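You operate a simulated robot arm through the tools that you are given. There is no shell and no other tool. Be economical: measure what you need, move in short steps, check, and stop when the job is done.

The job below is to be done with a simulated robot arm. You get a single attempt, and the scene is never put back.

JOB
Set the pump's vacuum to 40 kPa at the relief knob.
Fine: keep the green test button down to read the vacuum display, before you turn and after; shut the motor cabinet door.
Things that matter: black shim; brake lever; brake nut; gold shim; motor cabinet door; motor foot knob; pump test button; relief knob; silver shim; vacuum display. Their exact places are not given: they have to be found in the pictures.

The check looks at the end state, three seconds after you hand in, the way a careful person would. Anything else that was tipped, shoved, dropped, spilled or broken makes it a failure.

ROBOT AND FRAMES
A 6-joint arm with a fingered hand on a trunk, on a base that drives. Base frame: it is fixed to the floor where the robot stands at the start and does not move with it; the origin is under the middle of the robot, x ahead of it, y to its left, z up. Lengths are in m, angles in degrees, forces in N, time in s.
With the tool pointing down near the work surface it reaches from about 0.24 to 0.5 m from the robot's upright axis, wherever it stands. Its first joint turns from -166.0 to 166.0 degrees. Places, roughly: black shim [0.5, -0.2, 0.2]; brake lever [0.5, -0.3, 0.7]; brake nut [0.4, -0.3, 0.7]; gold shim [0.8, -0.2, 0.2]; motor cabinet door [0.5, -0.2, 0.5]; motor foot knob [0.3, -0.4, 0.3]; pump test button [0.6, -0.3, 0.7]; relief knob [0.8, -0.2, 0.7]; silver shim [0.7, -0.2, 0.2]; vacuum display [0.7, -0.3, 0.8]. Payload 2.3 kg.
The TCP is the grasp point between the finger pads, 0.022 m short of the fingertips. In the tool frame z runs along the fingers and y along their closing line. Largest opening 0.112 m; the body of the gripper starts 0.06 m behind the TCP. The gripper is a hand of 3 fingers: y runs from the thumb to the fingers, the wrist lies at [0, 0, -0.218] in the tool frame.
Orientation is that of the tool frame in the base frame, as a unit quaternion [w, x, y, z]. With the fingers straight down and closing along the base's y, the tool's x points along the base's -x, its y along +y and its z along -z.

CONTROLS
- The arm moves only by the tool arm_command. Its argument "series" is a list of rows, each a list of 6 numbers: the shift along the tool's x, y, z in units of 300 mm (1.0 is 300 mm), then the turn, a rotation vector about the tool's x, y, z in units of 180 degrees (1.0 is 180 degrees). In form: [[tx, ty, tz, wx, wy, wz], ...]. A call has 1 to 12 rows; each row is the pose to reach, as a shift and turn from the pose commanded when the call began, along the tool's axes at that moment. A call with a number of a shift or a turn outside -1 to 1 is refused whole. Each row takes 0.2 s and may step no farther than 0.05 m and 8.6 degrees from the row before; otherwise, the whole call is refused. Where a pose cannot be reached the arm comes as near as it can. A force on the tool above 90 N (or 10 N above the force at the start of the call, whichever is more), or a blocked arm, ends the call early, and 0.2 s more pass. In this call time passes only in rows, and 0.2 s behind the last. The reply holds the time, the measured pose of the TCP, the force on the tool along the base axes, the opening and the grip force, in the units named above and with some noise, with the torque about the TCP (base axes, N m) and any sound that the robot's microphone picked up, and new pictures: "pictures" is both (left out), scene, wrist or none.
- Cameras (640 x 400 px; columns grow to the right, rows downward): "scene" is now at [0.0063, 0.116, 1.3599]; the picture's right is [-0.34, -0.94, 0.00], its down [-0.77, 0.28, -0.57] and it looks along [0.54, -0.20, -0.82] (base axes); focal length 274 px, centre (320, 200). "wrist" rides on the gripper at [0.066, 0.003, -0.08] in the tool frame; the picture's right is [-0.05, 1.00, 0.00], its down [-0.77, -0.04, -0.64] and it looks along [-0.64, -0.03, 0.77] (tool axes); focal length 275 px, centre (320, 200).
- lift_body(by): slides the trunk up (or, below 0, down) by that many m; the arm and the scene camera ride with it, the base frame stays. It gives what a move gives, with no picture.
- base_move(legs): drives the robot by 1 to 6 legs, each [ahead, left, turn to the left] in m, m and degrees, along the robot's own axes; the way and the turn of a leg run together, so that a leg with both is an arc; at most 1.5 m and 180 degrees a leg. The arm and the cameras ride along, it lands a little off, and it stops where it bumps. It gives what a move gives, and a new picture of the scene camera.
- move_fingers(finger1, finger2, thumb_bend): sets how far each is bent, from 0 (flat) to 1 (curled in); at 0.3 the hand is open as for a grip, at 0.7 the pads meet at the TCP. One left out holds its place. A second passes; each finger stops where it meets its share of the squeeze, and holds until it gets a number again. It is the only way to open and close the hand. It gives what a move gives, with no picture; readings hold the bend of each and the force on the fingers (four entries, about 0 where the hand has none), thumb and palm.
- pan_tilt(pan, tilt): turns the head with the scene camera to pan (to the left, within 155 degrees either way) and tilt (down, from -29 to 69), counted from straight ahead of the robot. It gives what a move gives, and a new picture of the scene camera.
- pixel_to_xyz(camera, pixels): there is no depth. For up to 12 entries [column, row, z] of the newest picture of that camera ("zoom" is the newest enlarged one), the place [x, y] in the base frame at which the ray of that pixel passes the height z, good to about 0.002 m, but the place of the scene camera against the robot may be out by one fixed shift of up to 0.025 m in any direction. It takes no simulated time.
- enlarge(camera, box): a new picture of the part [left, top, right, bottom] of that camera's present view, enlarged. It takes no simulated time.
- close_job(): hands the job in; it is judged then, once.

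Go step by step. Measure first, check grasps and placings, and put right what went wrong. The budget is 80 turns and 260 pictures, counting those below and the enlarged ones. Unless the task says otherwise, let go and move clear before handing in, and close with one line.

The tools are called after "Request:" by a JSON object that holds its "op" and its "data". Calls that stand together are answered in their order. arm_command: Moves the arm, as the interface text tells. Its arguments: {"type":"object","properties":{"series":{"type":"array"},"pictures":{"type":"string","enum":["both","scene","wrist","none"]}},"required":["series"]} The other tools are called the same way: lift_body (by) slides the trunk up or down; move_fingers (finger1, finger2, thumb_bend) moves the fingers one by one; base_move (legs) drives the base; pan_tilt (pan, tilt) turns the head that bears the scene camera; pixel_to_xyz (camera, pixels) gives the place at which the rays of pixels pass given heights; enlarge (camera, box) takes an enlarged picture of a part of a camera's view; close_job () hands the job in.

At the start:

```text
time_s: 0.0
tcp_pos: [0.2879, -0.0363, 0.8859]
orientation: [0.001, -0.001, 1.0, 0.001]
ft_force: [0.1, 0.3, 0.1]
moment: [0.01, -0.02, 0.01]
width: 0.112
grasp_force: 0.0
shape: jaw
bend: [0.3, 0.3, 0.3]
finger forces: [0.1, 0.0, 0.0, 0.1, 0.0, 0.0]
trunk travel left (down, up): [-0.275, 0.315]
robot x, y, heading: [0.0023, -0.0001, 0.0]
head pan, tilt: [-20.2, 54.9]
```

scene: 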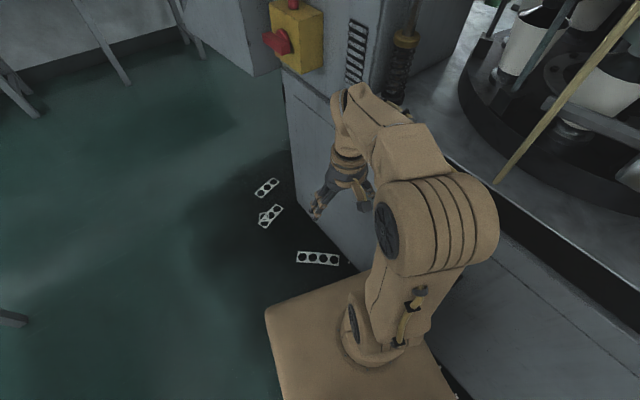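
wrist: 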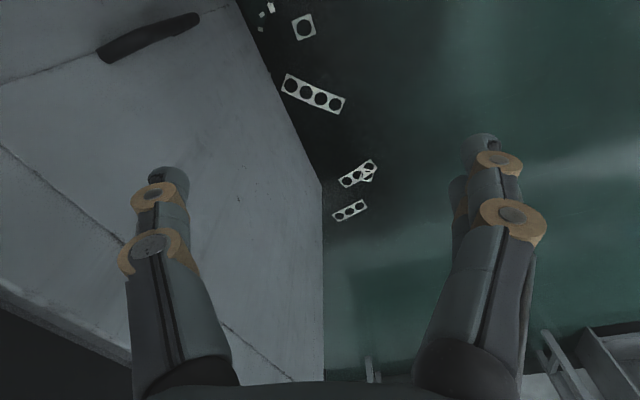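

The first pictures show the machine to the robot's right, with the arm hiding much of it, and no display in view yet. I'll turn the head to look for it.

Request:
{"op": "pan_tilt", "data": {"pan": -25, "tilt": 30}}

Request:
{"op": "pan_tilt", "data": {"pan": -60, "tilt": 45}}

```text
time_s: 0.9
tcp_pos: [0.287, -0.0366, 0.8854]
orientation: [0.0, 0.0, 1.0, -0.001]
ft_force: [-0.1, 0.3, 0.1]
moment: [-0.02, -0.01, 0.02]
width: 0.1118
grasp_force: 0.1
shape: jaw
bend: [0.3, 0.3, 0.3]
finger forces: [0.0, 0.1, 0.1, 0.1, 0.0, 0.1]
trunk travel left (down, up): [-0.275, 0.315]
robot x, y, heading: [-0.004, 0.0003, 0.1]
head pan, tilt: [-25.0, 30.0]
```

scene: 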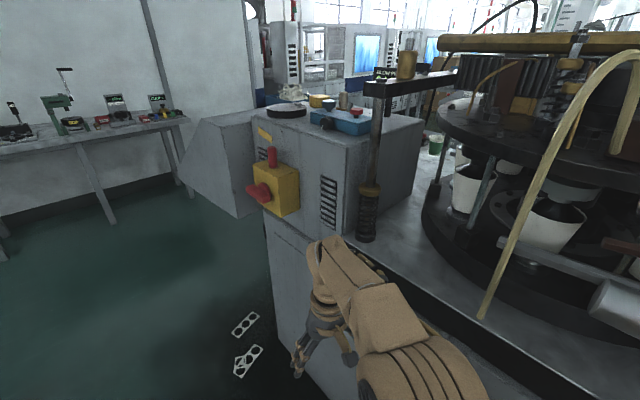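

```text
time_s: 1.9
tcp_pos: [0.288, -0.037, 0.8849]
orientation: [0.0, 0.0, 1.0, 0.0]
ft_force: [0.2, 0.4, -0.4]
moment: [0.03, 0.0, 0.01]
width: 0.1118
grasp_force: 0.1
shape: jaw
bend: [0.3, 0.3, 0.3]
finger forces: [0.1, 0.1, 0.1, 0.0, 0.0, 0.1]
trunk travel left (down, up): [-0.275, 0.315]
robot x, y, heading: [-0.0008, 0.0, -0.1]
head pan, tilt: [-60.0, 45.0]
```

scene: 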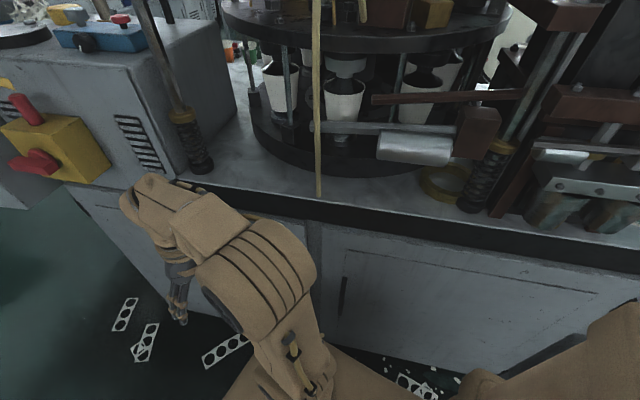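

The machine's box carries a yellow switch box, a blue unit and other parts on top, but the pixels are too small to read. I'll turn back and enlarge that area.

Request:
{"op": "pan_tilt", "data": {"pan": -25, "tilt": 35}}

Request:
{"op": "enlarge", "data": {"camera": "scene", "box": [230, 20, 430, 145]}}

Request:
{"op": "enlarge", "data": {"camera": "scene", "box": [180, 80, 380, 205]}}

Request:
{"op": "enlarge", "data": {"camera": "scene", "box": [200, 180, 440, 330]}}

```text
time_s: 2.9
tcp_pos: [0.2869, -0.0372, 0.8854]
orientation: [0.0, 0.0, 1.0, 0.0]
ft_force: [0.5, 0.2, 0.3]
moment: [-0.02, 0.0, 0.0]
width: 0.1118
grasp_force: 0.2
shape: jaw
bend: [0.3, 0.3, 0.3]
finger forces: [0.1, 0.0, 0.1, 0.0, 0.0, 0.0]
trunk travel left (down, up): [-0.275, 0.315]
robot x, y, heading: [-0.0001, 0.001, -0.3]
head pan, tilt: [-25.0, 35.0]
```

scene: 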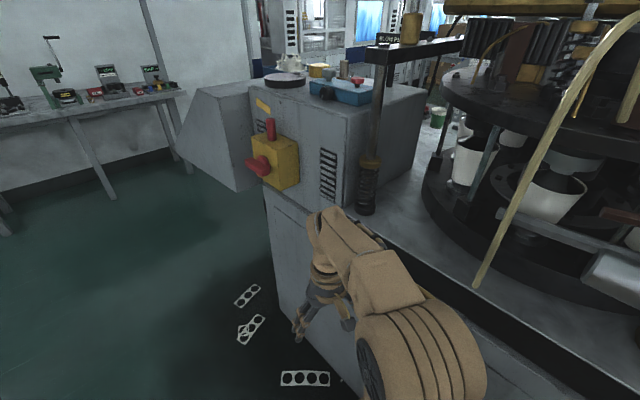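

```text
3.20 times, centred on (330, 82) of scene
```

zoom: 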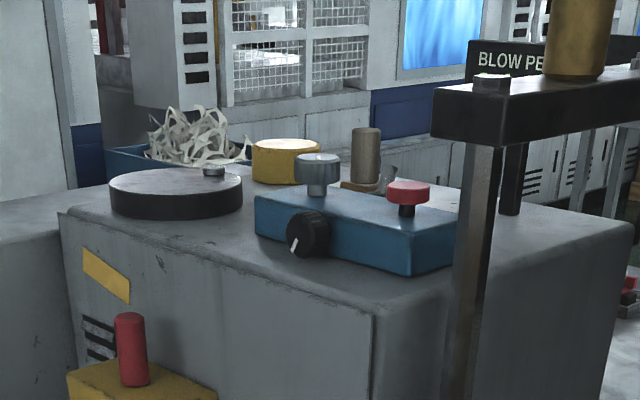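

```text
3.20 times, centred on (280, 142) of scene
```

zoom: 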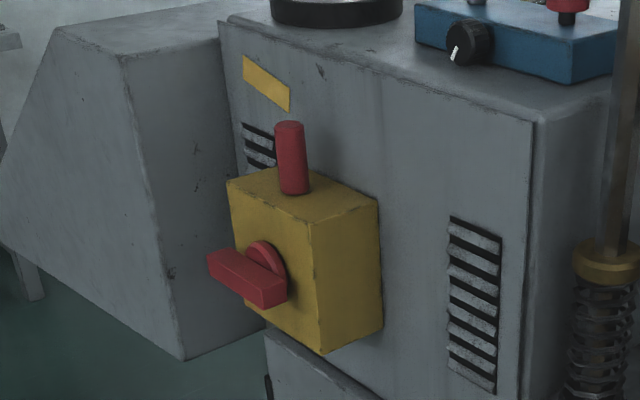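

```text
2.67 times, centred on (320, 255) of scene
```

zoom: 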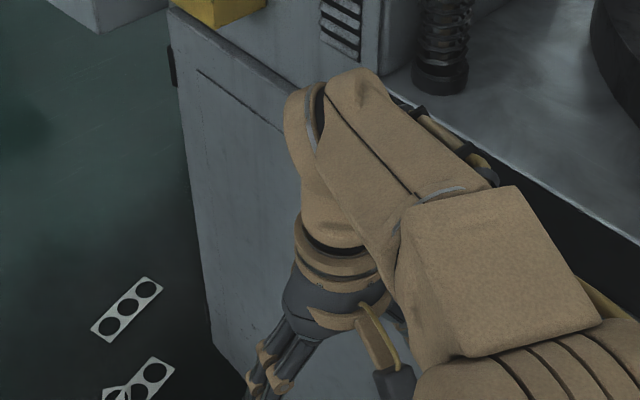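

There is no green button or vacuum display in these views yet. I'll measure some pixels to learn the geometry of the machine.

Request:
{"op": "pixel_to_xyz", "data": {"camera": "scene", "pixels": [[365, 212, 0.575], [262, 185, 0.575], [298, 188, 0.65], [345, 207, 0.575], [245, 296, 0.0], [305, 378, 0.0], [305, 378, 0.2], [345, 110, 0.9], [345, 110, 0.8], [215, 190, 0.4], [470, 285, 0.575], [400, 225, 0.575]]}}

Request:
{"op": "pan_tilt", "data": {"pan": -95, "tilt": 40}}

Request:
{"op": "pan_tilt", "data": {"pan": -60, "tilt": 15}}

```text
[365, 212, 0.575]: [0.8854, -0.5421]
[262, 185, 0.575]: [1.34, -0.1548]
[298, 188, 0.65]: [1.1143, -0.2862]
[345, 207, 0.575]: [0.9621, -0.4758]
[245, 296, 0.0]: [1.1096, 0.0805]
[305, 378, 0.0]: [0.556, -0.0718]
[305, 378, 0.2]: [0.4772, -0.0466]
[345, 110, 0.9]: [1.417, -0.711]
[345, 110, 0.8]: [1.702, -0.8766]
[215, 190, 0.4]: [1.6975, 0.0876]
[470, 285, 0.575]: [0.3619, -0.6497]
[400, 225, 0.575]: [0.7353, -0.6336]
```

```text
time_s: 4.3
tcp_pos: [0.287, -0.0367, 0.8856]
orientation: [0.0, 0.0, 1.0, 0.0]
ft_force: [0.7, 0.9, 0.5]
moment: [0.02, -0.02, 0.01]
width: 0.112
grasp_force: 0.1
shape: jaw
bend: [0.3, 0.3, 0.3]
finger forces: [0.0, 0.0, 0.0, 0.0, 0.0, 0.1]
trunk travel left (down, up): [-0.275, 0.315]
robot x, y, heading: [-0.002, -0.0026, -0.0]
head pan, tilt: [-95.0, 40.0]
```

scene: 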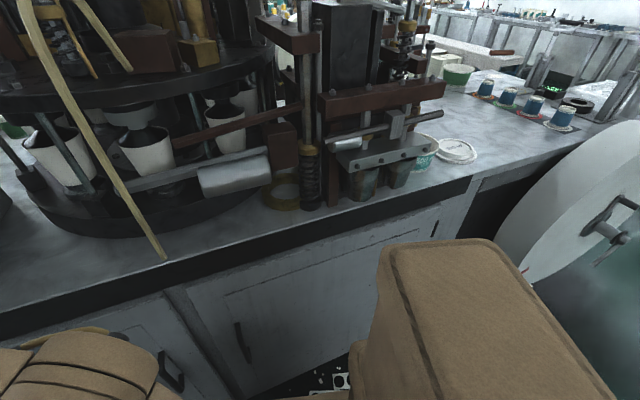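

```text
time_s: 5.3
tcp_pos: [0.2871, -0.0369, 0.8854]
orientation: [0.0, 0.0, 1.0, 0.0]
ft_force: [-0.2, 0.8, 0.2]
moment: [0.02, -0.01, -0.01]
width: 0.1121
grasp_force: 0.0
shape: jaw
bend: [0.3, 0.3, 0.3]
finger forces: [0.0, 0.0, 0.0, 0.0, 0.1, 0.1]
trunk travel left (down, up): [-0.275, 0.315]
robot x, y, heading: [0.0022, 0.002, -0.2]
head pan, tilt: [-60.0, 15.0]
```

scene: 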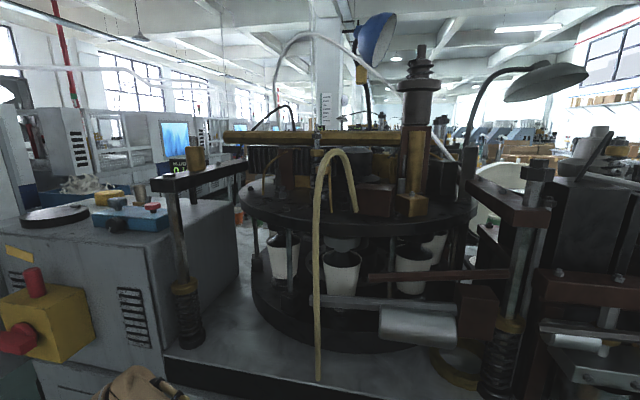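

The ray maths puts the cabinet's front face at about y -0.2, turned by roughly 16°, and the arm hides the zone named for the display and knob. I'll drive left, away from the machine, for a clear view.

Request:
{"op": "base_move", "data": {"legs": [[0.0, 0.45, 0]]}}

Request:
{"op": "pan_tilt", "data": {"pan": -45, "tilt": 40}}

```text
time_s: 8.0
tcp_pos: [0.2882, 0.4101, 0.8849]
orientation: [0.0, 0.0, 1.0, -0.001]
ft_force: [-0.2, 0.0, 0.5]
moment: [0.02, 0.01, 0.0]
width: 0.1118
grasp_force: 0.0
shape: jaw
bend: [0.3, 0.3, 0.3]
finger forces: [0.0, 0.0, 0.0, 0.0, 0.0, 0.0]
trunk travel left (down, up): [-0.275, 0.315]
robot x, y, heading: [-0.002, 0.446, -0.3]
head pan, tilt: [-60.0, 15.0]
```

scene: 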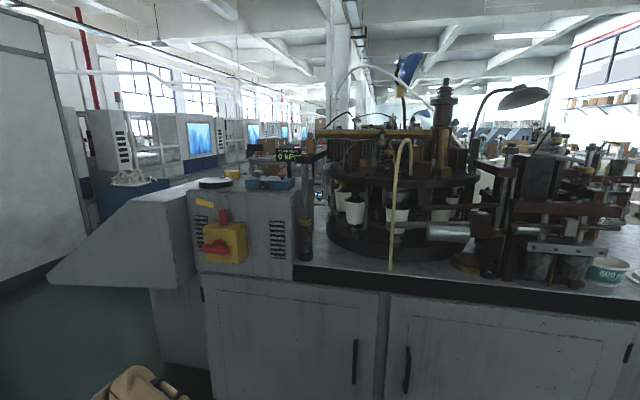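

```text
time_s: 8.9
tcp_pos: [0.2869, 0.4104, 0.8847]
orientation: [0.001, 0.0, 1.0, 0.001]
ft_force: [0.2, 0.3, 0.1]
moment: [-0.05, -0.01, 0.02]
width: 0.1118
grasp_force: 0.1
shape: jaw
bend: [0.3, 0.3, 0.3]
finger forces: [0.0, 0.0, 0.0, 0.0, 0.0, 0.1]
trunk travel left (down, up): [-0.275, 0.315]
robot x, y, heading: [-0.0021, 0.4458, -0.1]
head pan, tilt: [-45.0, 40.0]
```

scene: 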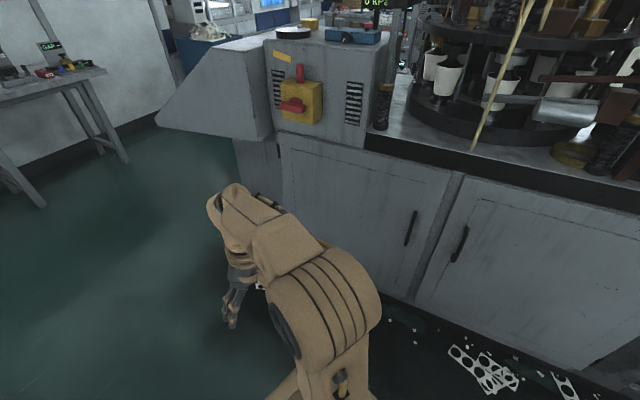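

The earlier view showed a green "0 kPa" reading at about (288,155), next to the blue unit. I'll tilt up and zoom in on it.

Request:
{"op": "pan_tilt", "data": {"pan": -48, "tilt": 18}}

Request:
{"op": "enlarge", "data": {"camera": "scene", "box": [160, 110, 320, 210]}}

Request:
{"op": "enlarge", "data": {"camera": "scene", "box": [160, 180, 352, 300]}}

```text
time_s: 9.8
tcp_pos: [0.2875, 0.4105, 0.8861]
orientation: [0.0, 0.0, 1.0, 0.0]
ft_force: [-0.5, -0.9, -0.7]
moment: [0.01, 0.0, -0.02]
width: 0.112
grasp_force: 0.0
shape: jaw
bend: [0.3, 0.3, 0.3]
finger forces: [0.0, 0.0, 0.0, 0.0, 0.0, 0.0]
trunk travel left (down, up): [-0.275, 0.315]
robot x, y, heading: [0.0031, 0.4475, 0.3]
head pan, tilt: [-48.0, 18.0]
```

scene: 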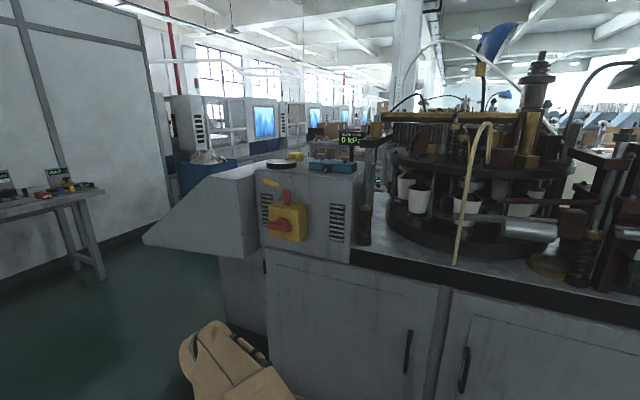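

```text
4.00 times, centred on (240, 160) of scene
```

zoom: 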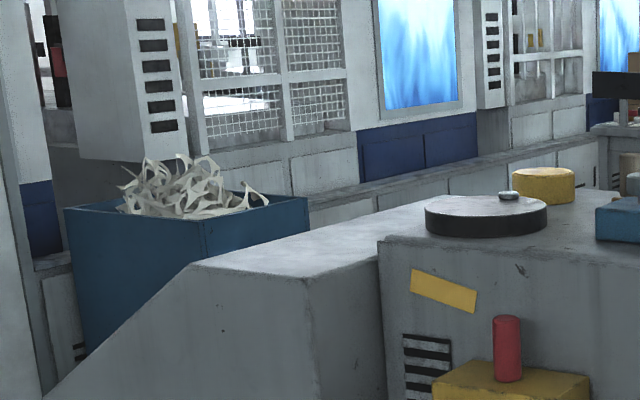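

```text
3.33 times, centred on (256, 240) of scene
```

zoom: 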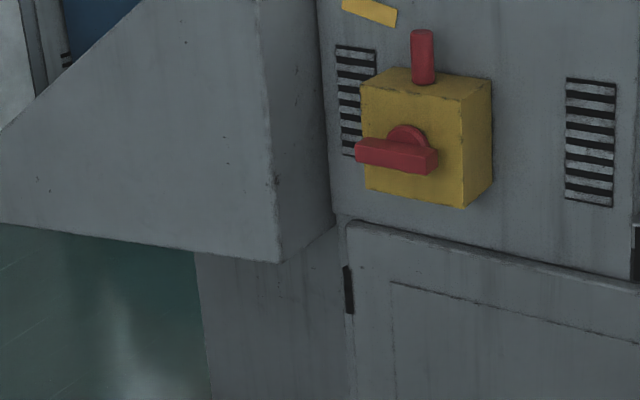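

The display at (350,140) seems to read "0 kPa", and the left bench at (5-90,185) also carries lit displays. I'll enlarge both areas.

Request:
{"op": "enlarge", "data": {"camera": "scene", "box": [290, 110, 400, 179]}}

Request:
{"op": "pan_tilt", "data": {"pan": -5, "tilt": 25}}

Request:
{"op": "enlarge", "data": {"camera": "scene", "box": [200, 100, 440, 250]}}

```text
5.80 times, centred on (345, 144) of scene
```

zoom: 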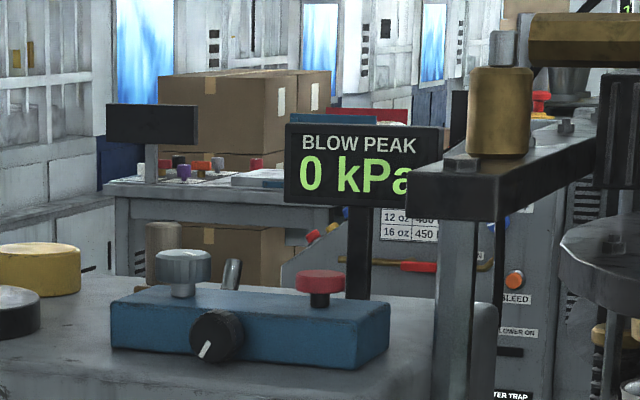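

```text
time_s: 10.9
tcp_pos: [0.2871, 0.4099, 0.885]
orientation: [0.0, 0.0, 1.0, 0.001]
ft_force: [0.8, -0.1, 0.0]
moment: [0.03, 0.0, 0.02]
width: 0.1118
grasp_force: 0.0
shape: jaw
bend: [0.3, 0.3, 0.3]
finger forces: [0.0, 0.0, 0.0, 0.0, 0.0, 0.0]
trunk travel left (down, up): [-0.275, 0.315]
robot x, y, heading: [0.0006, 0.4465, 0.2]
head pan, tilt: [-5.0, 25.0]
```

scene: 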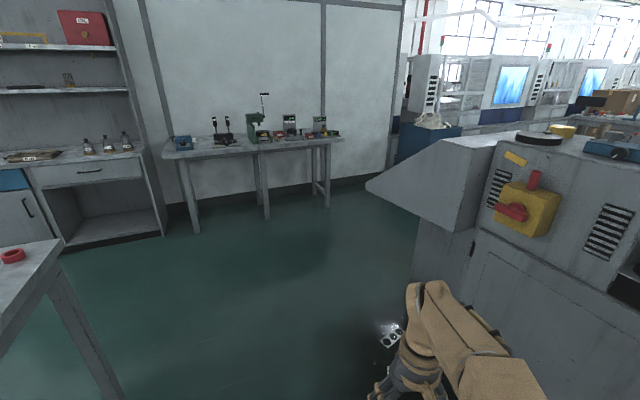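

```text
2.67 times, centred on (320, 175) of scene
```

zoom: 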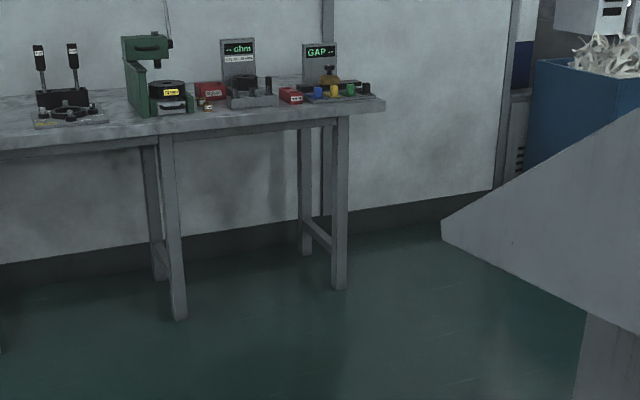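

The "BLOW PEAK" display is a different gauge, and the pump's listed places fall inside the cabinet, behind its front doors. I'll look at those doors closely.

Request:
{"op": "pan_tilt", "data": {"pan": -70, "tilt": 45}}

Request:
{"op": "enlarge", "data": {"camera": "scene", "box": [60, 60, 380, 260]}}

Request:
{"op": "pixel_to_xyz", "data": {"camera": "scene", "pixels": [[320, 200, 0], [320, 200, 0.5], [100, 200, 0], [100, 200, 0.5], [540, 200, 0], [540, 200, 0.5], [320, 60, 0], [320, 60, 0.7], [320, 340, 0], [320, 340, 0.5]]}}

```text
time_s: 12.2
tcp_pos: [0.2866, 0.4102, 0.8846]
orientation: [0.0, 0.001, 1.0, 0.0]
ft_force: [0.2, 0.0, -0.1]
moment: [-0.01, 0.0, 0.04]
width: 0.1115
grasp_force: 0.1
shape: jaw
bend: [0.3, 0.3, 0.3]
finger forces: [0.1, 0.0, 0.1, 0.1, 0.0, 0.1]
trunk travel left (down, up): [-0.275, 0.315]
robot x, y, heading: [-0.0007, 0.45, -0.1]
head pan, tilt: [-70.0, 45.0]
```

scene: 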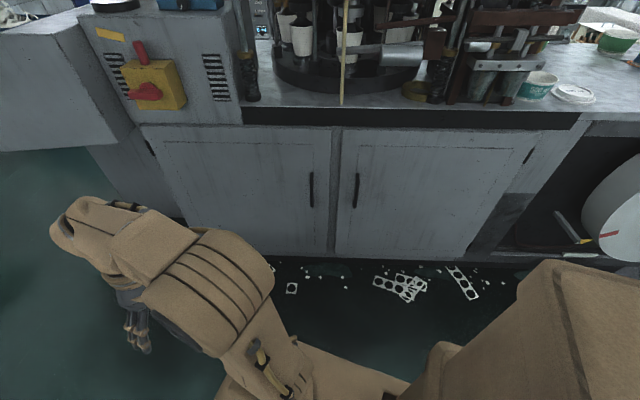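

```text
2.00 times, centred on (220, 160) of scene
```

zoom: 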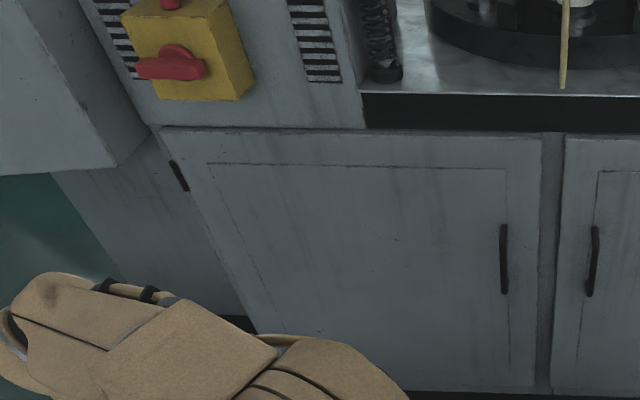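

```text
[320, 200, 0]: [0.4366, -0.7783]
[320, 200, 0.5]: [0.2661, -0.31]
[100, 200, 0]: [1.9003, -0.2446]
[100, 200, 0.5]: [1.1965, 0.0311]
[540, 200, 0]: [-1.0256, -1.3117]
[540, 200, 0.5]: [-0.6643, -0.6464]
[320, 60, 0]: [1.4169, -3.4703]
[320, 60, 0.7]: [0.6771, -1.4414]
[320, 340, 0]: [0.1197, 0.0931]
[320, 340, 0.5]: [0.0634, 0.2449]
```

Triangulating from the two viewpoints puts the left door's handle (312,190) near (0.273, -0.237, 0.63), with hinges near (0.87, -0.10), so the pump should be behind this door. First I'll point the hand straight ahead while there is open floor around it.

Request:
{"op": "arm_command", "data": {"series": [[-0.05, 0, 0.05, 0, -0.0455, 0], [-0.1, 0, 0.1, 0, -0.091, 0], [-0.15, 0, 0.15, 0, -0.1364, 0], [-0.2, 0, 0.2, 0, -0.182, 0], [-0.25, 0, 0.25, 0, -0.2273, 0], [-0.3, 0, 0.3, 0, -0.2727, 0], [-0.35, 0, 0.35, 0, -0.318, 0], [-0.4, 0, 0.4, 0, -0.3636, 0], [-0.45, 0, 0.5, 0, -0.409, 0], [-0.5, 0, 0.6, 0, -0.4545, 0], [-0.5, 0, 0.7, 0, -0.5, 0]], "pictures": "both"}}

```text
time_s: 14.7
tcp_pos: [0.4434, 0.4072, 0.6853]
orientation: [0.715, 0.001, 0.699, -0.003]
ft_force: [-4.5, 1.8, -5.9]
moment: [-0.03, -0.48, -0.13]
width: 0.1119
grasp_force: 0.1
shape: jaw
bend: [0.3, 0.3, 0.3]
finger forces: [0.0, 0.1, 0.0, 0.0, 0.0, 0.0]
out of reach, approached as far as the arm can: row 5, 6, 7, 8
trunk travel left (down, up): [-0.275, 0.315]
robot x, y, heading: [0.0005, 0.4506, 0.1]
head pan, tilt: [-70.0, 45.0]
```

scene: 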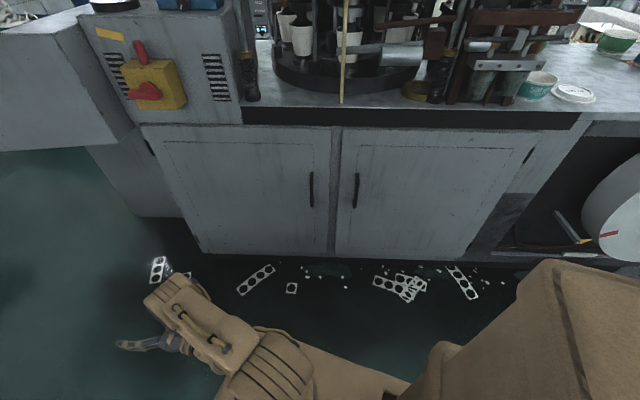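
wrist: 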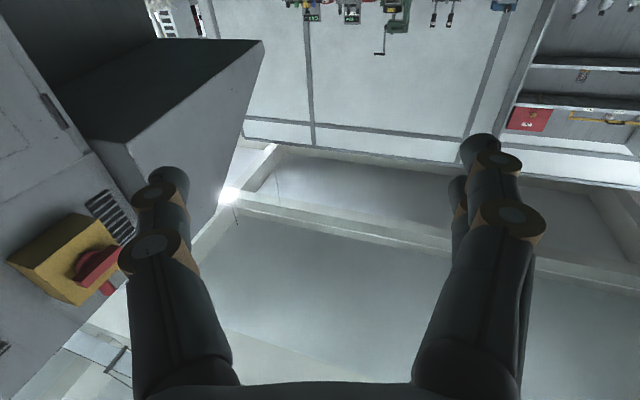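

The hand now points ahead at z 0.685, and the scene picture shows the whole left door closed. I'll turn the robot to face the door, move nearer, and lower the trunk to the handle's height.

Request:
{"op": "base_move", "data": {"legs": [[0, 0, -72], [0.1, 0.09, 0]]}}

Request:
{"op": "lift_body", "data": {"by": -0.06}}

Request:
{"op": "pan_tilt", "data": {"pan": 0, "tilt": 50}}

Request:
{"op": "enlarge", "data": {"camera": "wrist", "box": [0, 0, 640, 400]}}

```text
time_s: 19.1
tcp_pos: [0.215, -0.0475, 0.674]
orientation: [0.571, 0.417, 0.571, -0.417]
ft_force: [-0.2, 0.5, -0.8]
moment: [-0.02, -0.02, -0.01]
width: 0.1118
grasp_force: 0.1
shape: jaw
bend: [0.3, 0.3, 0.3]
finger forces: [0.0, 0.0, 0.1, 0.0, 0.1, 0.1]
trunk travel left (down, up): [-0.275, 0.315]
robot x, y, heading: [0.1162, 0.3813, -72.5]
head pan, tilt: [-70.0, 45.0]
```

scene: 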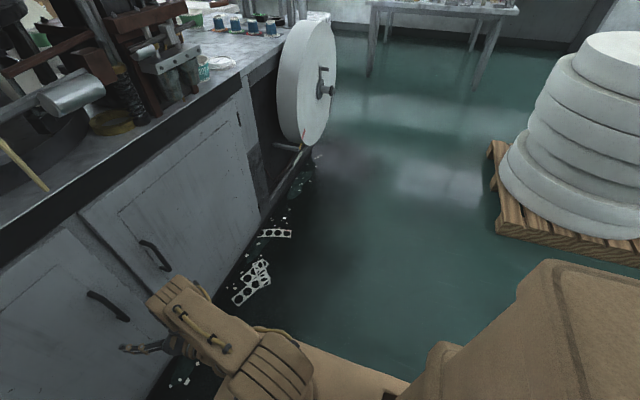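

```text
time_s: 20.1
tcp_pos: [0.214, -0.0481, 0.6149]
orientation: [0.571, 0.417, 0.571, -0.417]
ft_force: [-0.4, 0.6, -0.1]
moment: [0.01, -0.01, 0.0]
width: 0.112
grasp_force: 0.1
shape: jaw
bend: [0.3, 0.3, 0.3]
finger forces: [0.0, 0.0, 0.0, 0.0, 0.0, 0.0]
trunk travel left (down, up): [-0.215, 0.375]
robot x, y, heading: [0.1145, 0.3823, -72.6]
head pan, tilt: [-70.0, 45.0]
```

```text
time_s: 21.5
tcp_pos: [0.2138, -0.0475, 0.616]
orientation: [0.571, 0.417, 0.571, -0.417]
ft_force: [-0.2, -0.1, 0.5]
moment: [-0.01, -0.01, -0.03]
width: 0.1122
grasp_force: 0.1
shape: jaw
bend: [0.3, 0.3, 0.3]
finger forces: [0.0, 0.0, 0.1, 0.1, 0.0, 0.1]
trunk travel left (down, up): [-0.215, 0.375]
robot x, y, heading: [0.1176, 0.3831, -72.3]
head pan, tilt: [0.0, 50.0]
```

scene: 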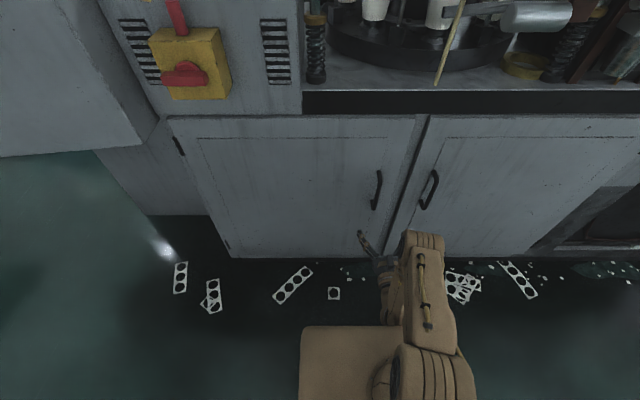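

```text
1.00 times, centred on (320, 200) of wrist
```

zoom: 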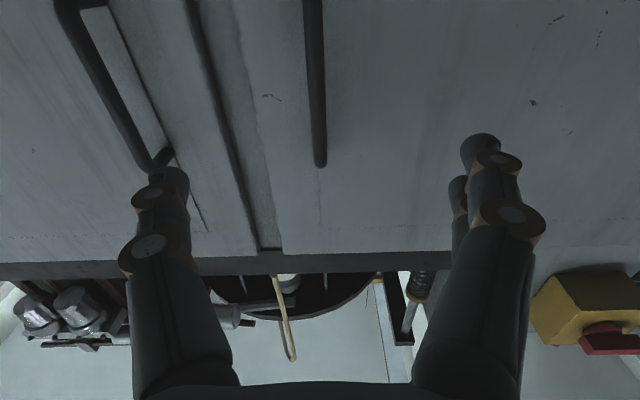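

The wrist picture shows the left handle centred between the fingers at column 312, about 0.2 m ahead, and the right door's handle clears the thumb by about 0.1 m. I'll drive closer.

Request:
{"op": "base_move", "data": {"legs": [[0.13, 0, 0]]}}

Request:
{"op": "enlarge", "data": {"camera": "wrist", "box": [0, 0, 640, 400]}}

Request:
{"op": "enlarge", "data": {"camera": "scene", "box": [240, 120, 480, 270]}}

```text
time_s: 22.8
tcp_pos: [0.255, -0.1698, 0.6137]
orientation: [0.572, 0.417, 0.571, -0.416]
ft_force: [0.3, -0.1, 0.1]
moment: [0.02, -0.02, 0.01]
width: 0.112
grasp_force: 0.1
shape: jaw
bend: [0.3, 0.3, 0.3]
finger forces: [0.1, 0.0, 0.0, 0.1, 0.0, 0.0]
trunk travel left (down, up): [-0.215, 0.375]
robot x, y, heading: [0.1554, 0.2548, -72.0]
head pan, tilt: [0.0, 50.0]
```

scene: 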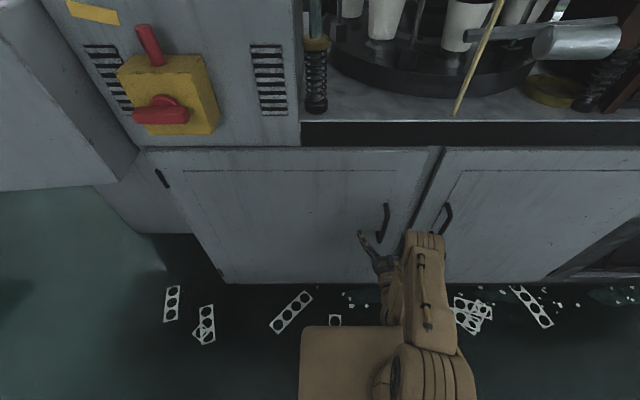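

```text
1.00 times, centred on (320, 200) of wrist
```

zoom: 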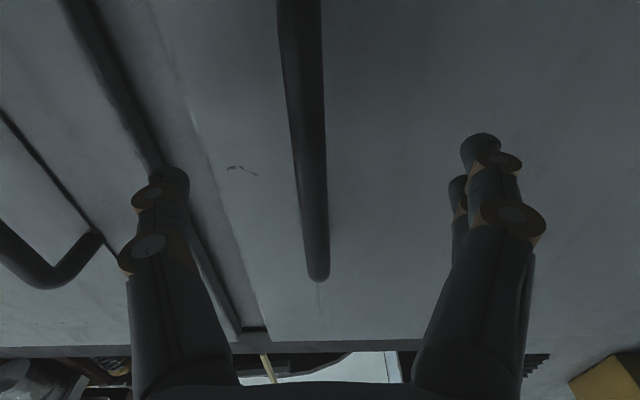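

```text
2.67 times, centred on (360, 195) of scene
```

zoom: 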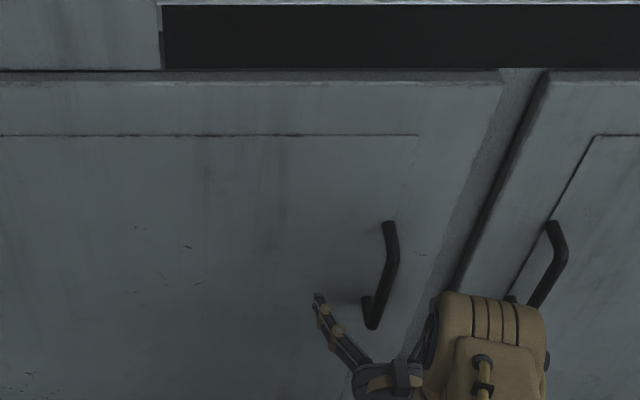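

The handle's top end moved from row 165 to row 275 over 0.128 m of driving, so the bar is now only about 0.02-0.03 m ahead of the TCP. I'll move forward 0.022 m and close gently.

Request:
{"op": "arm_command", "data": {"series": [[0, -0.01, 0.04, 0, 0, 0], [0, -0.015, 0.075, 0, 0, 0]], "pictures": "wrist"}}

Request:
{"op": "move_fingers", "data": {"finger1": 0.55, "finger2": 0.55, "thumb_bend": 0.55}}

Request:
{"op": "enlarge", "data": {"camera": "wrist", "box": [0, 0, 640, 400]}}

```text
time_s: 23.4
tcp_pos: [0.257, -0.1927, 0.615]
orientation: [0.572, 0.417, 0.571, -0.416]
ft_force: [0.5, 0.3, -0.2]
moment: [0.02, -0.02, 0.02]
width: 0.1116
grasp_force: 0.1
shape: jaw
bend: [0.3, 0.3, 0.3]
finger forces: [0.0, 0.1, 0.0, 0.0, 0.1, 0.0]
trunk travel left (down, up): [-0.215, 0.375]
robot x, y, heading: [0.1575, 0.2585, -71.9]
head pan, tilt: [0.0, 50.0]
```

wrist: 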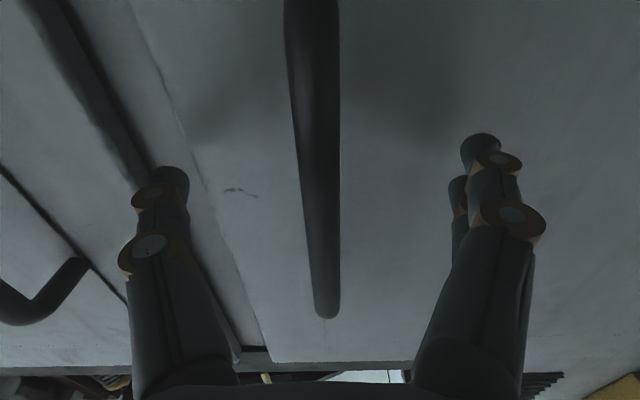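

```text
time_s: 24.4
tcp_pos: [0.2583, -0.193, 0.6157]
orientation: [0.571, 0.417, 0.571, -0.417]
ft_force: [-0.4, 0.3, 0.2]
moment: [0.0, 0.0, 0.0]
width: 0.0415
grasp_force: 0.0
shape: fingers
bend: [0.55, 0.55, 0.55]
finger forces: [0.0, 0.1, 0.1, 0.0, 0.0, 0.1]
trunk travel left (down, up): [-0.215, 0.375]
robot x, y, heading: [0.1577, 0.2627, -72.1]
head pan, tilt: [0.0, 50.0]
```

```text
1.00 times, centred on (320, 200) of wrist
```

zoom: 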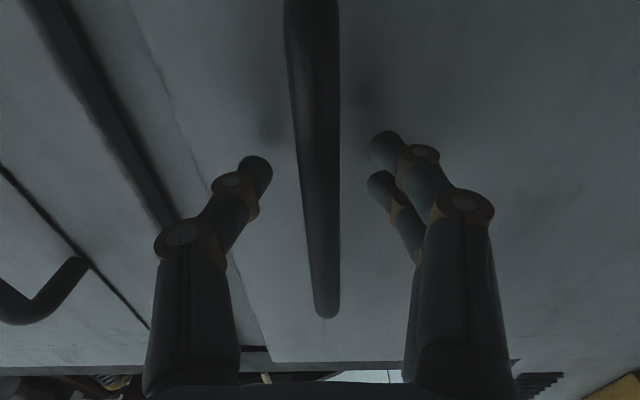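

The three frames together put the bar roughly at the TCP depth, and the fingertip shadows on the door are still separate. I'll close to grip.

Request:
{"op": "move_fingers", "data": {"finger1": 0.66, "finger2": 0.66, "thumb_bend": 0.66}}

Request:
{"op": "enlarge", "data": {"camera": "wrist", "box": [0, 0, 640, 400]}}

```text
time_s: 25.4
tcp_pos: [0.2572, -0.1916, 0.6151]
orientation: [0.571, 0.417, 0.571, -0.417]
ft_force: [0.0, -0.3, -1.0]
moment: [-0.01, -0.01, 0.0]
width: 0.0121
grasp_force: 0.0
shape: fingers
bend: [0.66, 0.66, 0.66]
finger forces: [0.0, 0.0, 0.0, 0.0, 0.1, 0.0]
trunk travel left (down, up): [-0.215, 0.375]
robot x, y, heading: [0.1546, 0.2573, -72.3]
head pan, tilt: [0.0, 50.0]
```

```text
1.00 times, centred on (320, 200) of wrist
```

zoom: 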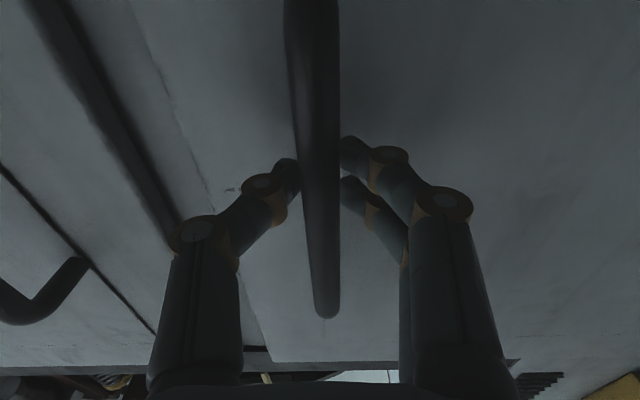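

The bar hides the fingertips, so they have passed behind it. I'll close fully to hook or grip the bar, then test-pull.

Request:
{"op": "move_fingers", "data": {"finger1": 0.78, "finger2": 0.78, "thumb_bend": 0.78}}

Request:
{"op": "arm_command", "data": {"series": [[0, 0, -0.03, 0, 0, 0], [0, 0, -0.06, 0, 0, 0], [0, 0, -0.1, 0, 0, 0]], "pictures": "both"}}

```text
time_s: 26.4
tcp_pos: [0.257, -0.1928, 0.6158]
orientation: [0.572, 0.415, 0.572, -0.415]
ft_force: [-0.3, -1.8, -0.1]
moment: [-0.02, 0.0, -0.01]
width: 0.0
grasp_force: 0.1
shape: fingers
bend: [0.76, 0.76, 0.74]
finger forces: [0.1, 0.1, 0.1, 0.1, 0.0, 0.0]
trunk travel left (down, up): [-0.215, 0.375]
robot x, y, heading: [0.1581, 0.2553, -72.3]
head pan, tilt: [0.0, 50.0]
```

```text
time_s: 27.2
tcp_pos: [0.2486, -0.1644, 0.6151]
orientation: [0.571, 0.417, 0.571, -0.417]
ft_force: [2.3, -0.8, -0.1]
moment: [-0.01, -0.04, 0.02]
width: 0.0
grasp_force: 0.0
shape: fingers
bend: [0.76, 0.76, 0.75]
finger forces: [0.0, 0.0, 0.0, 0.0, 0.1, 0.0]
trunk travel left (down, up): [-0.215, 0.375]
robot x, y, heading: [0.1565, 0.2598, -72.0]
head pan, tilt: [0.0, 50.0]
```

scene: 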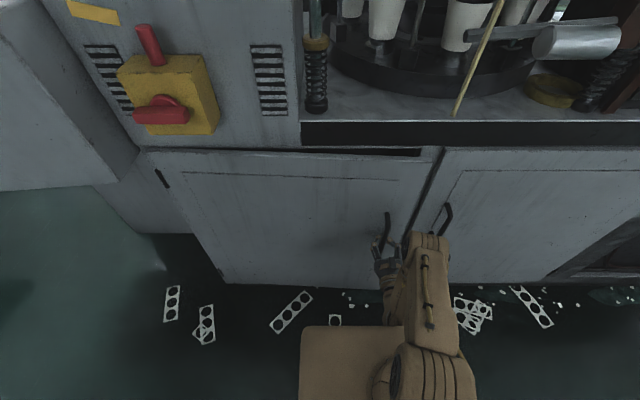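
wrist: 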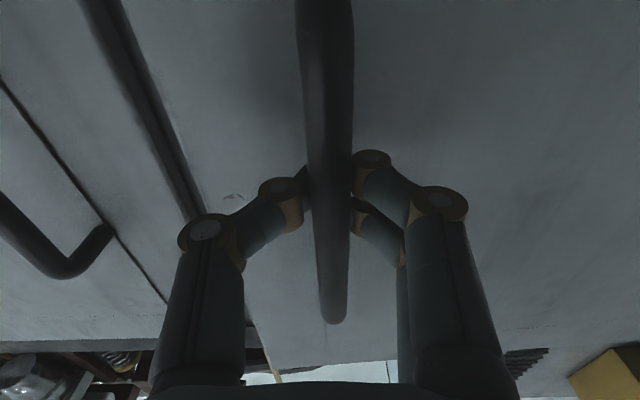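

The door has come open: a black gap shows along its top edge, and the fingers are hooked on the bar. I'll swing it wider by driving an arc about the hinge, a small leg first.

Request:
{"op": "base_move", "data": {"legs": [[-0.148, 0.146, -15]]}}

```text
time_s: 28.8
tcp_pos: [0.2503, -0.0024, 0.6154]
orientation: [0.513, 0.487, 0.512, -0.487]
ft_force: [-5.9, 0.6, -0.2]
moment: [0.0, -0.03, 0.03]
width: 0.0
grasp_force: 1.9
shape: fingers
bend: [0.76, 0.76, 0.75]
finger forces: [0.1, 0.0, 0.1, 0.0, 3.9, 0.0]
trunk travel left (down, up): [-0.215, 0.375]
robot x, y, heading: [0.2735, 0.4286, -87.4]
head pan, tilt: [0.0, 50.0]
```

scene: 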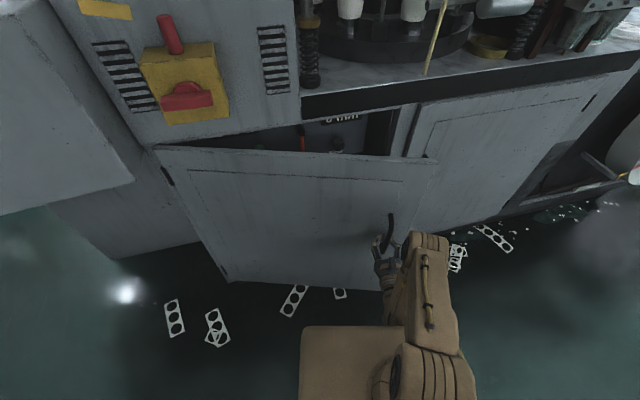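

The door follows, with only a light side force of 6 N. I'll continue the arc with a small correction.

Request:
{"op": "base_move", "data": {"legs": [[-0.248, 0.232, -25]]}}

```text
time_s: 31.0
tcp_pos: [0.3393, 0.2507, 0.6154]
orientation: [-0.396, -0.586, -0.394, 0.586]
ft_force: [-0.1, 0.6, -0.1]
moment: [0.05, -0.03, 0.0]
width: 0.0
grasp_force: 0.1
shape: fingers
bend: [0.76, 0.76, 0.75]
finger forces: [0.0, 0.1, 0.1, 0.0, 0.1, 0.0]
trunk travel left (down, up): [-0.215, 0.375]
robot x, y, heading: [0.5409, 0.6352, -112.1]
head pan, tilt: [0.0, 50.0]
```

scene: 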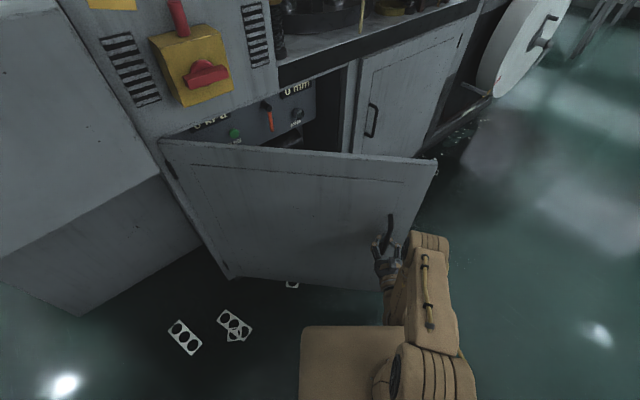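

The inside now shows a panel with a "0 kPa" display, a green button, an orange lever and a "0 mm" display. I'll swing the door further.

Request:
{"op": "base_move", "data": {"legs": [[-0.3026, 0.285, -30]]}}

```text
time_s: 33.6
tcp_pos: [0.581, 0.4727, 0.616]
orientation: [0.233, 0.668, 0.233, -0.668]
ft_force: [2.2, -4.0, 1.1]
moment: [-0.01, -0.03, -0.04]
width: 0.0002
grasp_force: 1.5
shape: fingers
bend: [0.76, 0.76, 0.75]
finger forces: [1.5, 1.4, 0.1, 0.0, 0.1, 0.1]
trunk travel left (down, up): [-0.215, 0.375]
robot x, y, heading: [0.9468, 0.7088, -141.8]
head pan, tilt: [0.0, 50.0]
```

scene: 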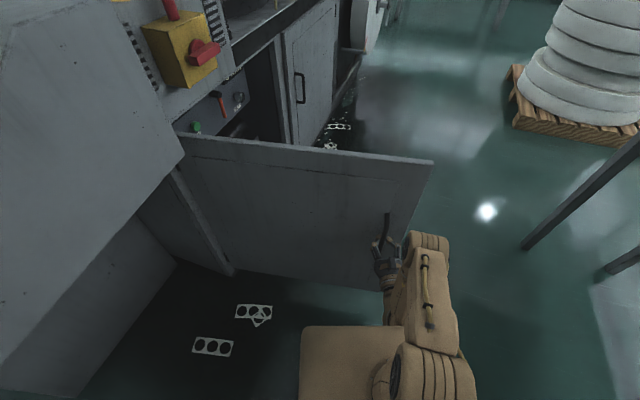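

The door stands about 75° open. I'll swing it another 12°, then let go.

Request:
{"op": "base_move", "data": {"legs": [[-0.123, 0.125, -12]]}}

Request:
{"op": "move_fingers", "data": {"finger1": 0.3, "finger2": 0.3, "thumb_bend": 0.3}}

Request:
{"op": "arm_command", "data": {"series": [[0, 0, -0.1, 0, 0, 0], [0, 0, -0.2, 0, 0, 0], [0, 0, -0.3, 0, 0, 0], [0, 0, -0.35, 0, 0, 0]], "pictures": "both"}}

```text
time_s: 35.1
tcp_pos: [0.71, 0.514, 0.6148]
orientation: [-0.161, -0.688, -0.16, 0.689]
ft_force: [0.4, -3.4, 0.1]
moment: [0.0, -0.01, -0.05]
width: 0.0
grasp_force: 1.2
shape: fingers
bend: [0.76, 0.76, 0.75]
finger forces: [1.8, 1.7, 0.0, 0.0, 0.1, 0.0]
trunk travel left (down, up): [-0.215, 0.375]
robot x, y, heading: [1.1171, 0.6657, -153.8]
head pan, tilt: [0.0, 50.0]
```

scene: 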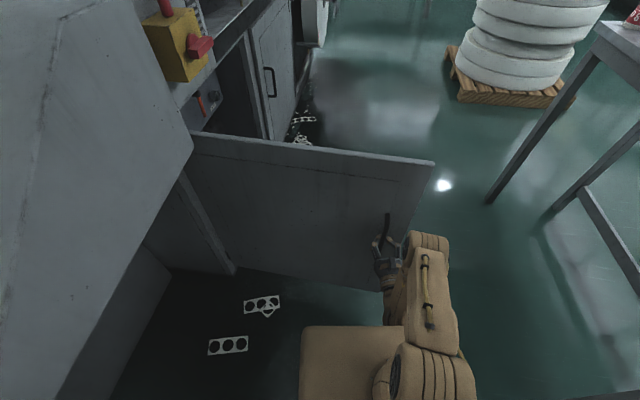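

```text
time_s: 36.1
tcp_pos: [0.7107, 0.5142, 0.6156]
orientation: [-0.162, -0.688, -0.159, 0.689]
ft_force: [-0.4, 0.2, -0.2]
moment: [0.02, 0.01, 0.01]
width: 0.1111
grasp_force: 0.2
shape: fingers
bend: [0.3, 0.3, 0.3]
finger forces: [0.0, 0.1, 0.0, 0.0, 0.1, 0.0]
trunk travel left (down, up): [-0.215, 0.375]
robot x, y, heading: [1.1124, 0.6685, -153.7]
head pan, tilt: [0.0, 50.0]
```

```text
time_s: 36.9
tcp_pos: [0.7328, 0.5507, 0.6321]
orientation: [-0.151, -0.59, -0.246, 0.754]
ft_force: [0.5, -0.7, -0.6]
moment: [0.02, -0.01, 0.03]
width: 0.1117
grasp_force: 0.0
shape: fingers
bend: [0.3, 0.3, 0.3]
finger forces: [0.0, 0.0, 0.1, 0.0, 0.0, 0.0]
out of reach, approached as far as the arm can: row 1, 2, 3
trunk travel left (down, up): [-0.215, 0.375]
robot x, y, heading: [1.1158, 0.6666, -153.5]
head pan, tilt: [0.0, 50.0]
stopped in row 3: the arm was blocked; the commanded pose is now the measured one
```

scene: 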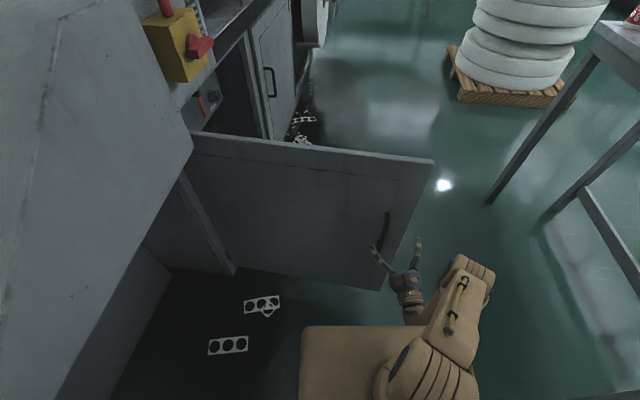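
wrist: 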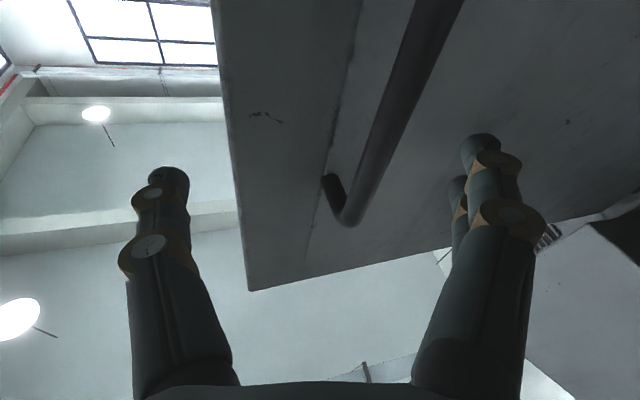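

The door is now about 90° open and the hand is off the bar, though the arm can't retract any further. I'll back the base away, turn to face -x, and look at the passage around the door's edge.

Request:
{"op": "base_move", "data": {"legs": [[-0.22, 0, 0], [0, 0, -26]]}}

Request:
{"op": "pan_tilt", "data": {"pan": -25, "tilt": 40}}

```text
time_s: 39.9
tcp_pos: [0.9191, 0.8302, 0.6316]
orientation: [0.023, -0.631, -0.106, 0.769]
ft_force: [0.4, 0.7, -0.4]
moment: [0.02, 0.01, -0.02]
width: 0.1117
grasp_force: 0.0
shape: fingers
bend: [0.3, 0.3, 0.3]
finger forces: [0.0, 0.1, 0.0, 0.0, 0.0, 0.1]
trunk travel left (down, up): [-0.215, 0.375]
robot x, y, heading: [1.3127, 0.768, -179.8]
head pan, tilt: [0.0, 50.0]
```

scene: 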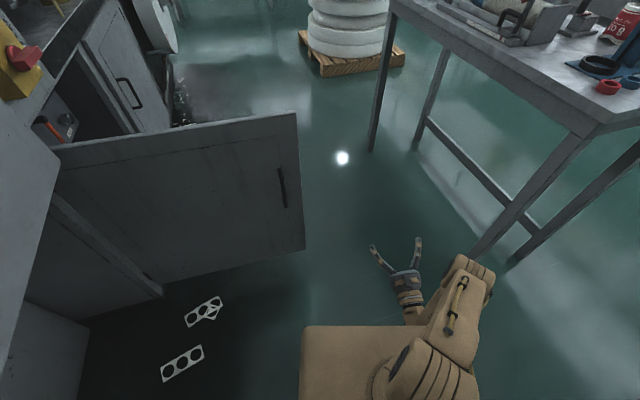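

```text
time_s: 40.8
tcp_pos: [0.9187, 0.8294, 0.6307]
orientation: [0.024, -0.631, -0.106, 0.768]
ft_force: [-0.3, -0.7, 0.2]
moment: [0.03, 0.02, 0.04]
width: 0.1119
grasp_force: 0.0
shape: fingers
bend: [0.3, 0.3, 0.3]
finger forces: [0.0, 0.0, 0.1, 0.0, 0.1, 0.1]
trunk travel left (down, up): [-0.215, 0.375]
robot x, y, heading: [1.3151, 0.7646, -179.7]
head pan, tilt: [-25.0, 40.0]
```

scene: 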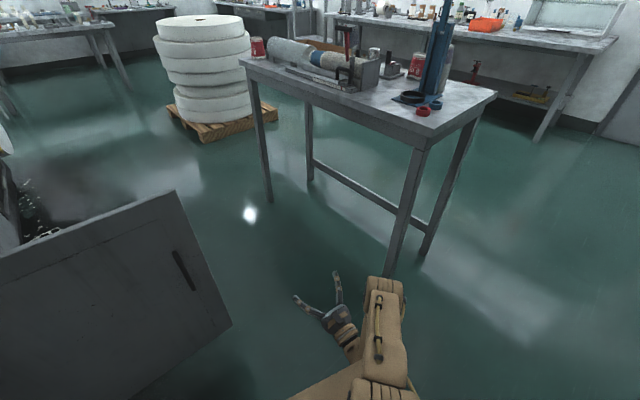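

The passage lies between the door edge at (175,190)-(232,325) and the bench legs at (390,270) and (268,200). I'll measure it.

Request:
{"op": "pixel_to_xyz", "data": {"camera": "scene", "pixels": [[390, 270, 0], [268, 200, 0], [175, 190, 0.84], [232, 325, 0.1], [425, 145, 0.85], [240, 62, 0.85]]}}

```text
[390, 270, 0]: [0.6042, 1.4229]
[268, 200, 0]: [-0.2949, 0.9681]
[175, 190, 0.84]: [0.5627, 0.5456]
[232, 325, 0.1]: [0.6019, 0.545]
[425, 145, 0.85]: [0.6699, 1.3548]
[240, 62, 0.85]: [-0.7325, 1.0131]
```

There is room: the bench line runs from (0.60, 1.42) to (-0.29, 0.97) and the door edge is at (0.6, 0.55). I'll drive around the edge and turn to face the opening.

Request:
{"op": "base_move", "data": {"legs": [[0, -0.12, 0], [0.95, 0, 0], [0, 0, 105]]}}

Request:
{"op": "pan_tilt", "data": {"pan": 0, "tilt": 32}}

```text
time_s: 51.0
tcp_pos: [0.3823, 0.4829, 0.6318]
orientation: [0.593, 0.302, 0.563, -0.489]
ft_force: [0.2, 0.0, 0.4]
moment: [0.02, -0.01, -0.03]
width: 0.1115
grasp_force: 0.2
shape: fingers
bend: [0.3, 0.3, 0.3]
finger forces: [0.0, 0.0, 0.1, 0.0, 0.1, 0.0]
trunk travel left (down, up): [-0.215, 0.375]
robot x, y, heading: [0.346, 0.8807, -75.3]
head pan, tilt: [-25.0, 40.0]
```

scene: 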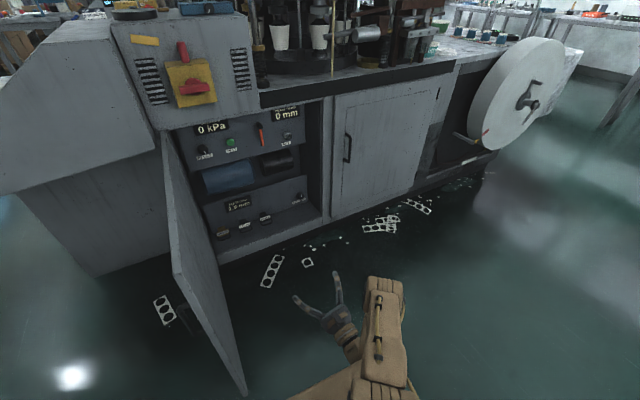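

```text
time_s: 51.9
tcp_pos: [0.3821, 0.4835, 0.6306]
orientation: [0.593, 0.303, 0.563, -0.49]
ft_force: [0.3, -1.0, 0.3]
moment: [0.0, -0.01, 0.03]
width: 0.1116
grasp_force: 0.1
shape: fingers
bend: [0.3, 0.3, 0.3]
finger forces: [0.0, 0.1, 0.0, 0.1, 0.0, 0.0]
trunk travel left (down, up): [-0.215, 0.375]
robot x, y, heading: [0.3497, 0.8808, -75.5]
head pan, tilt: [0.0, 32.0]
```

scene: 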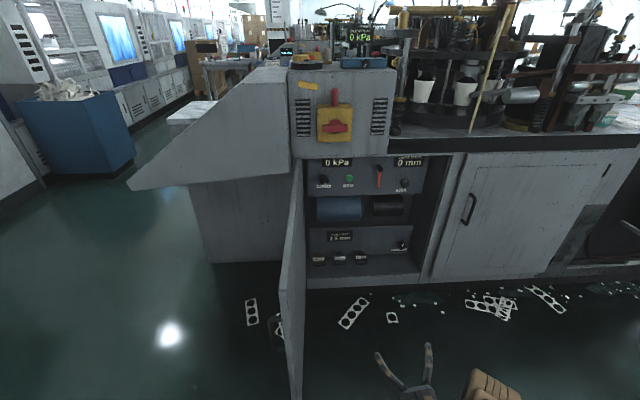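

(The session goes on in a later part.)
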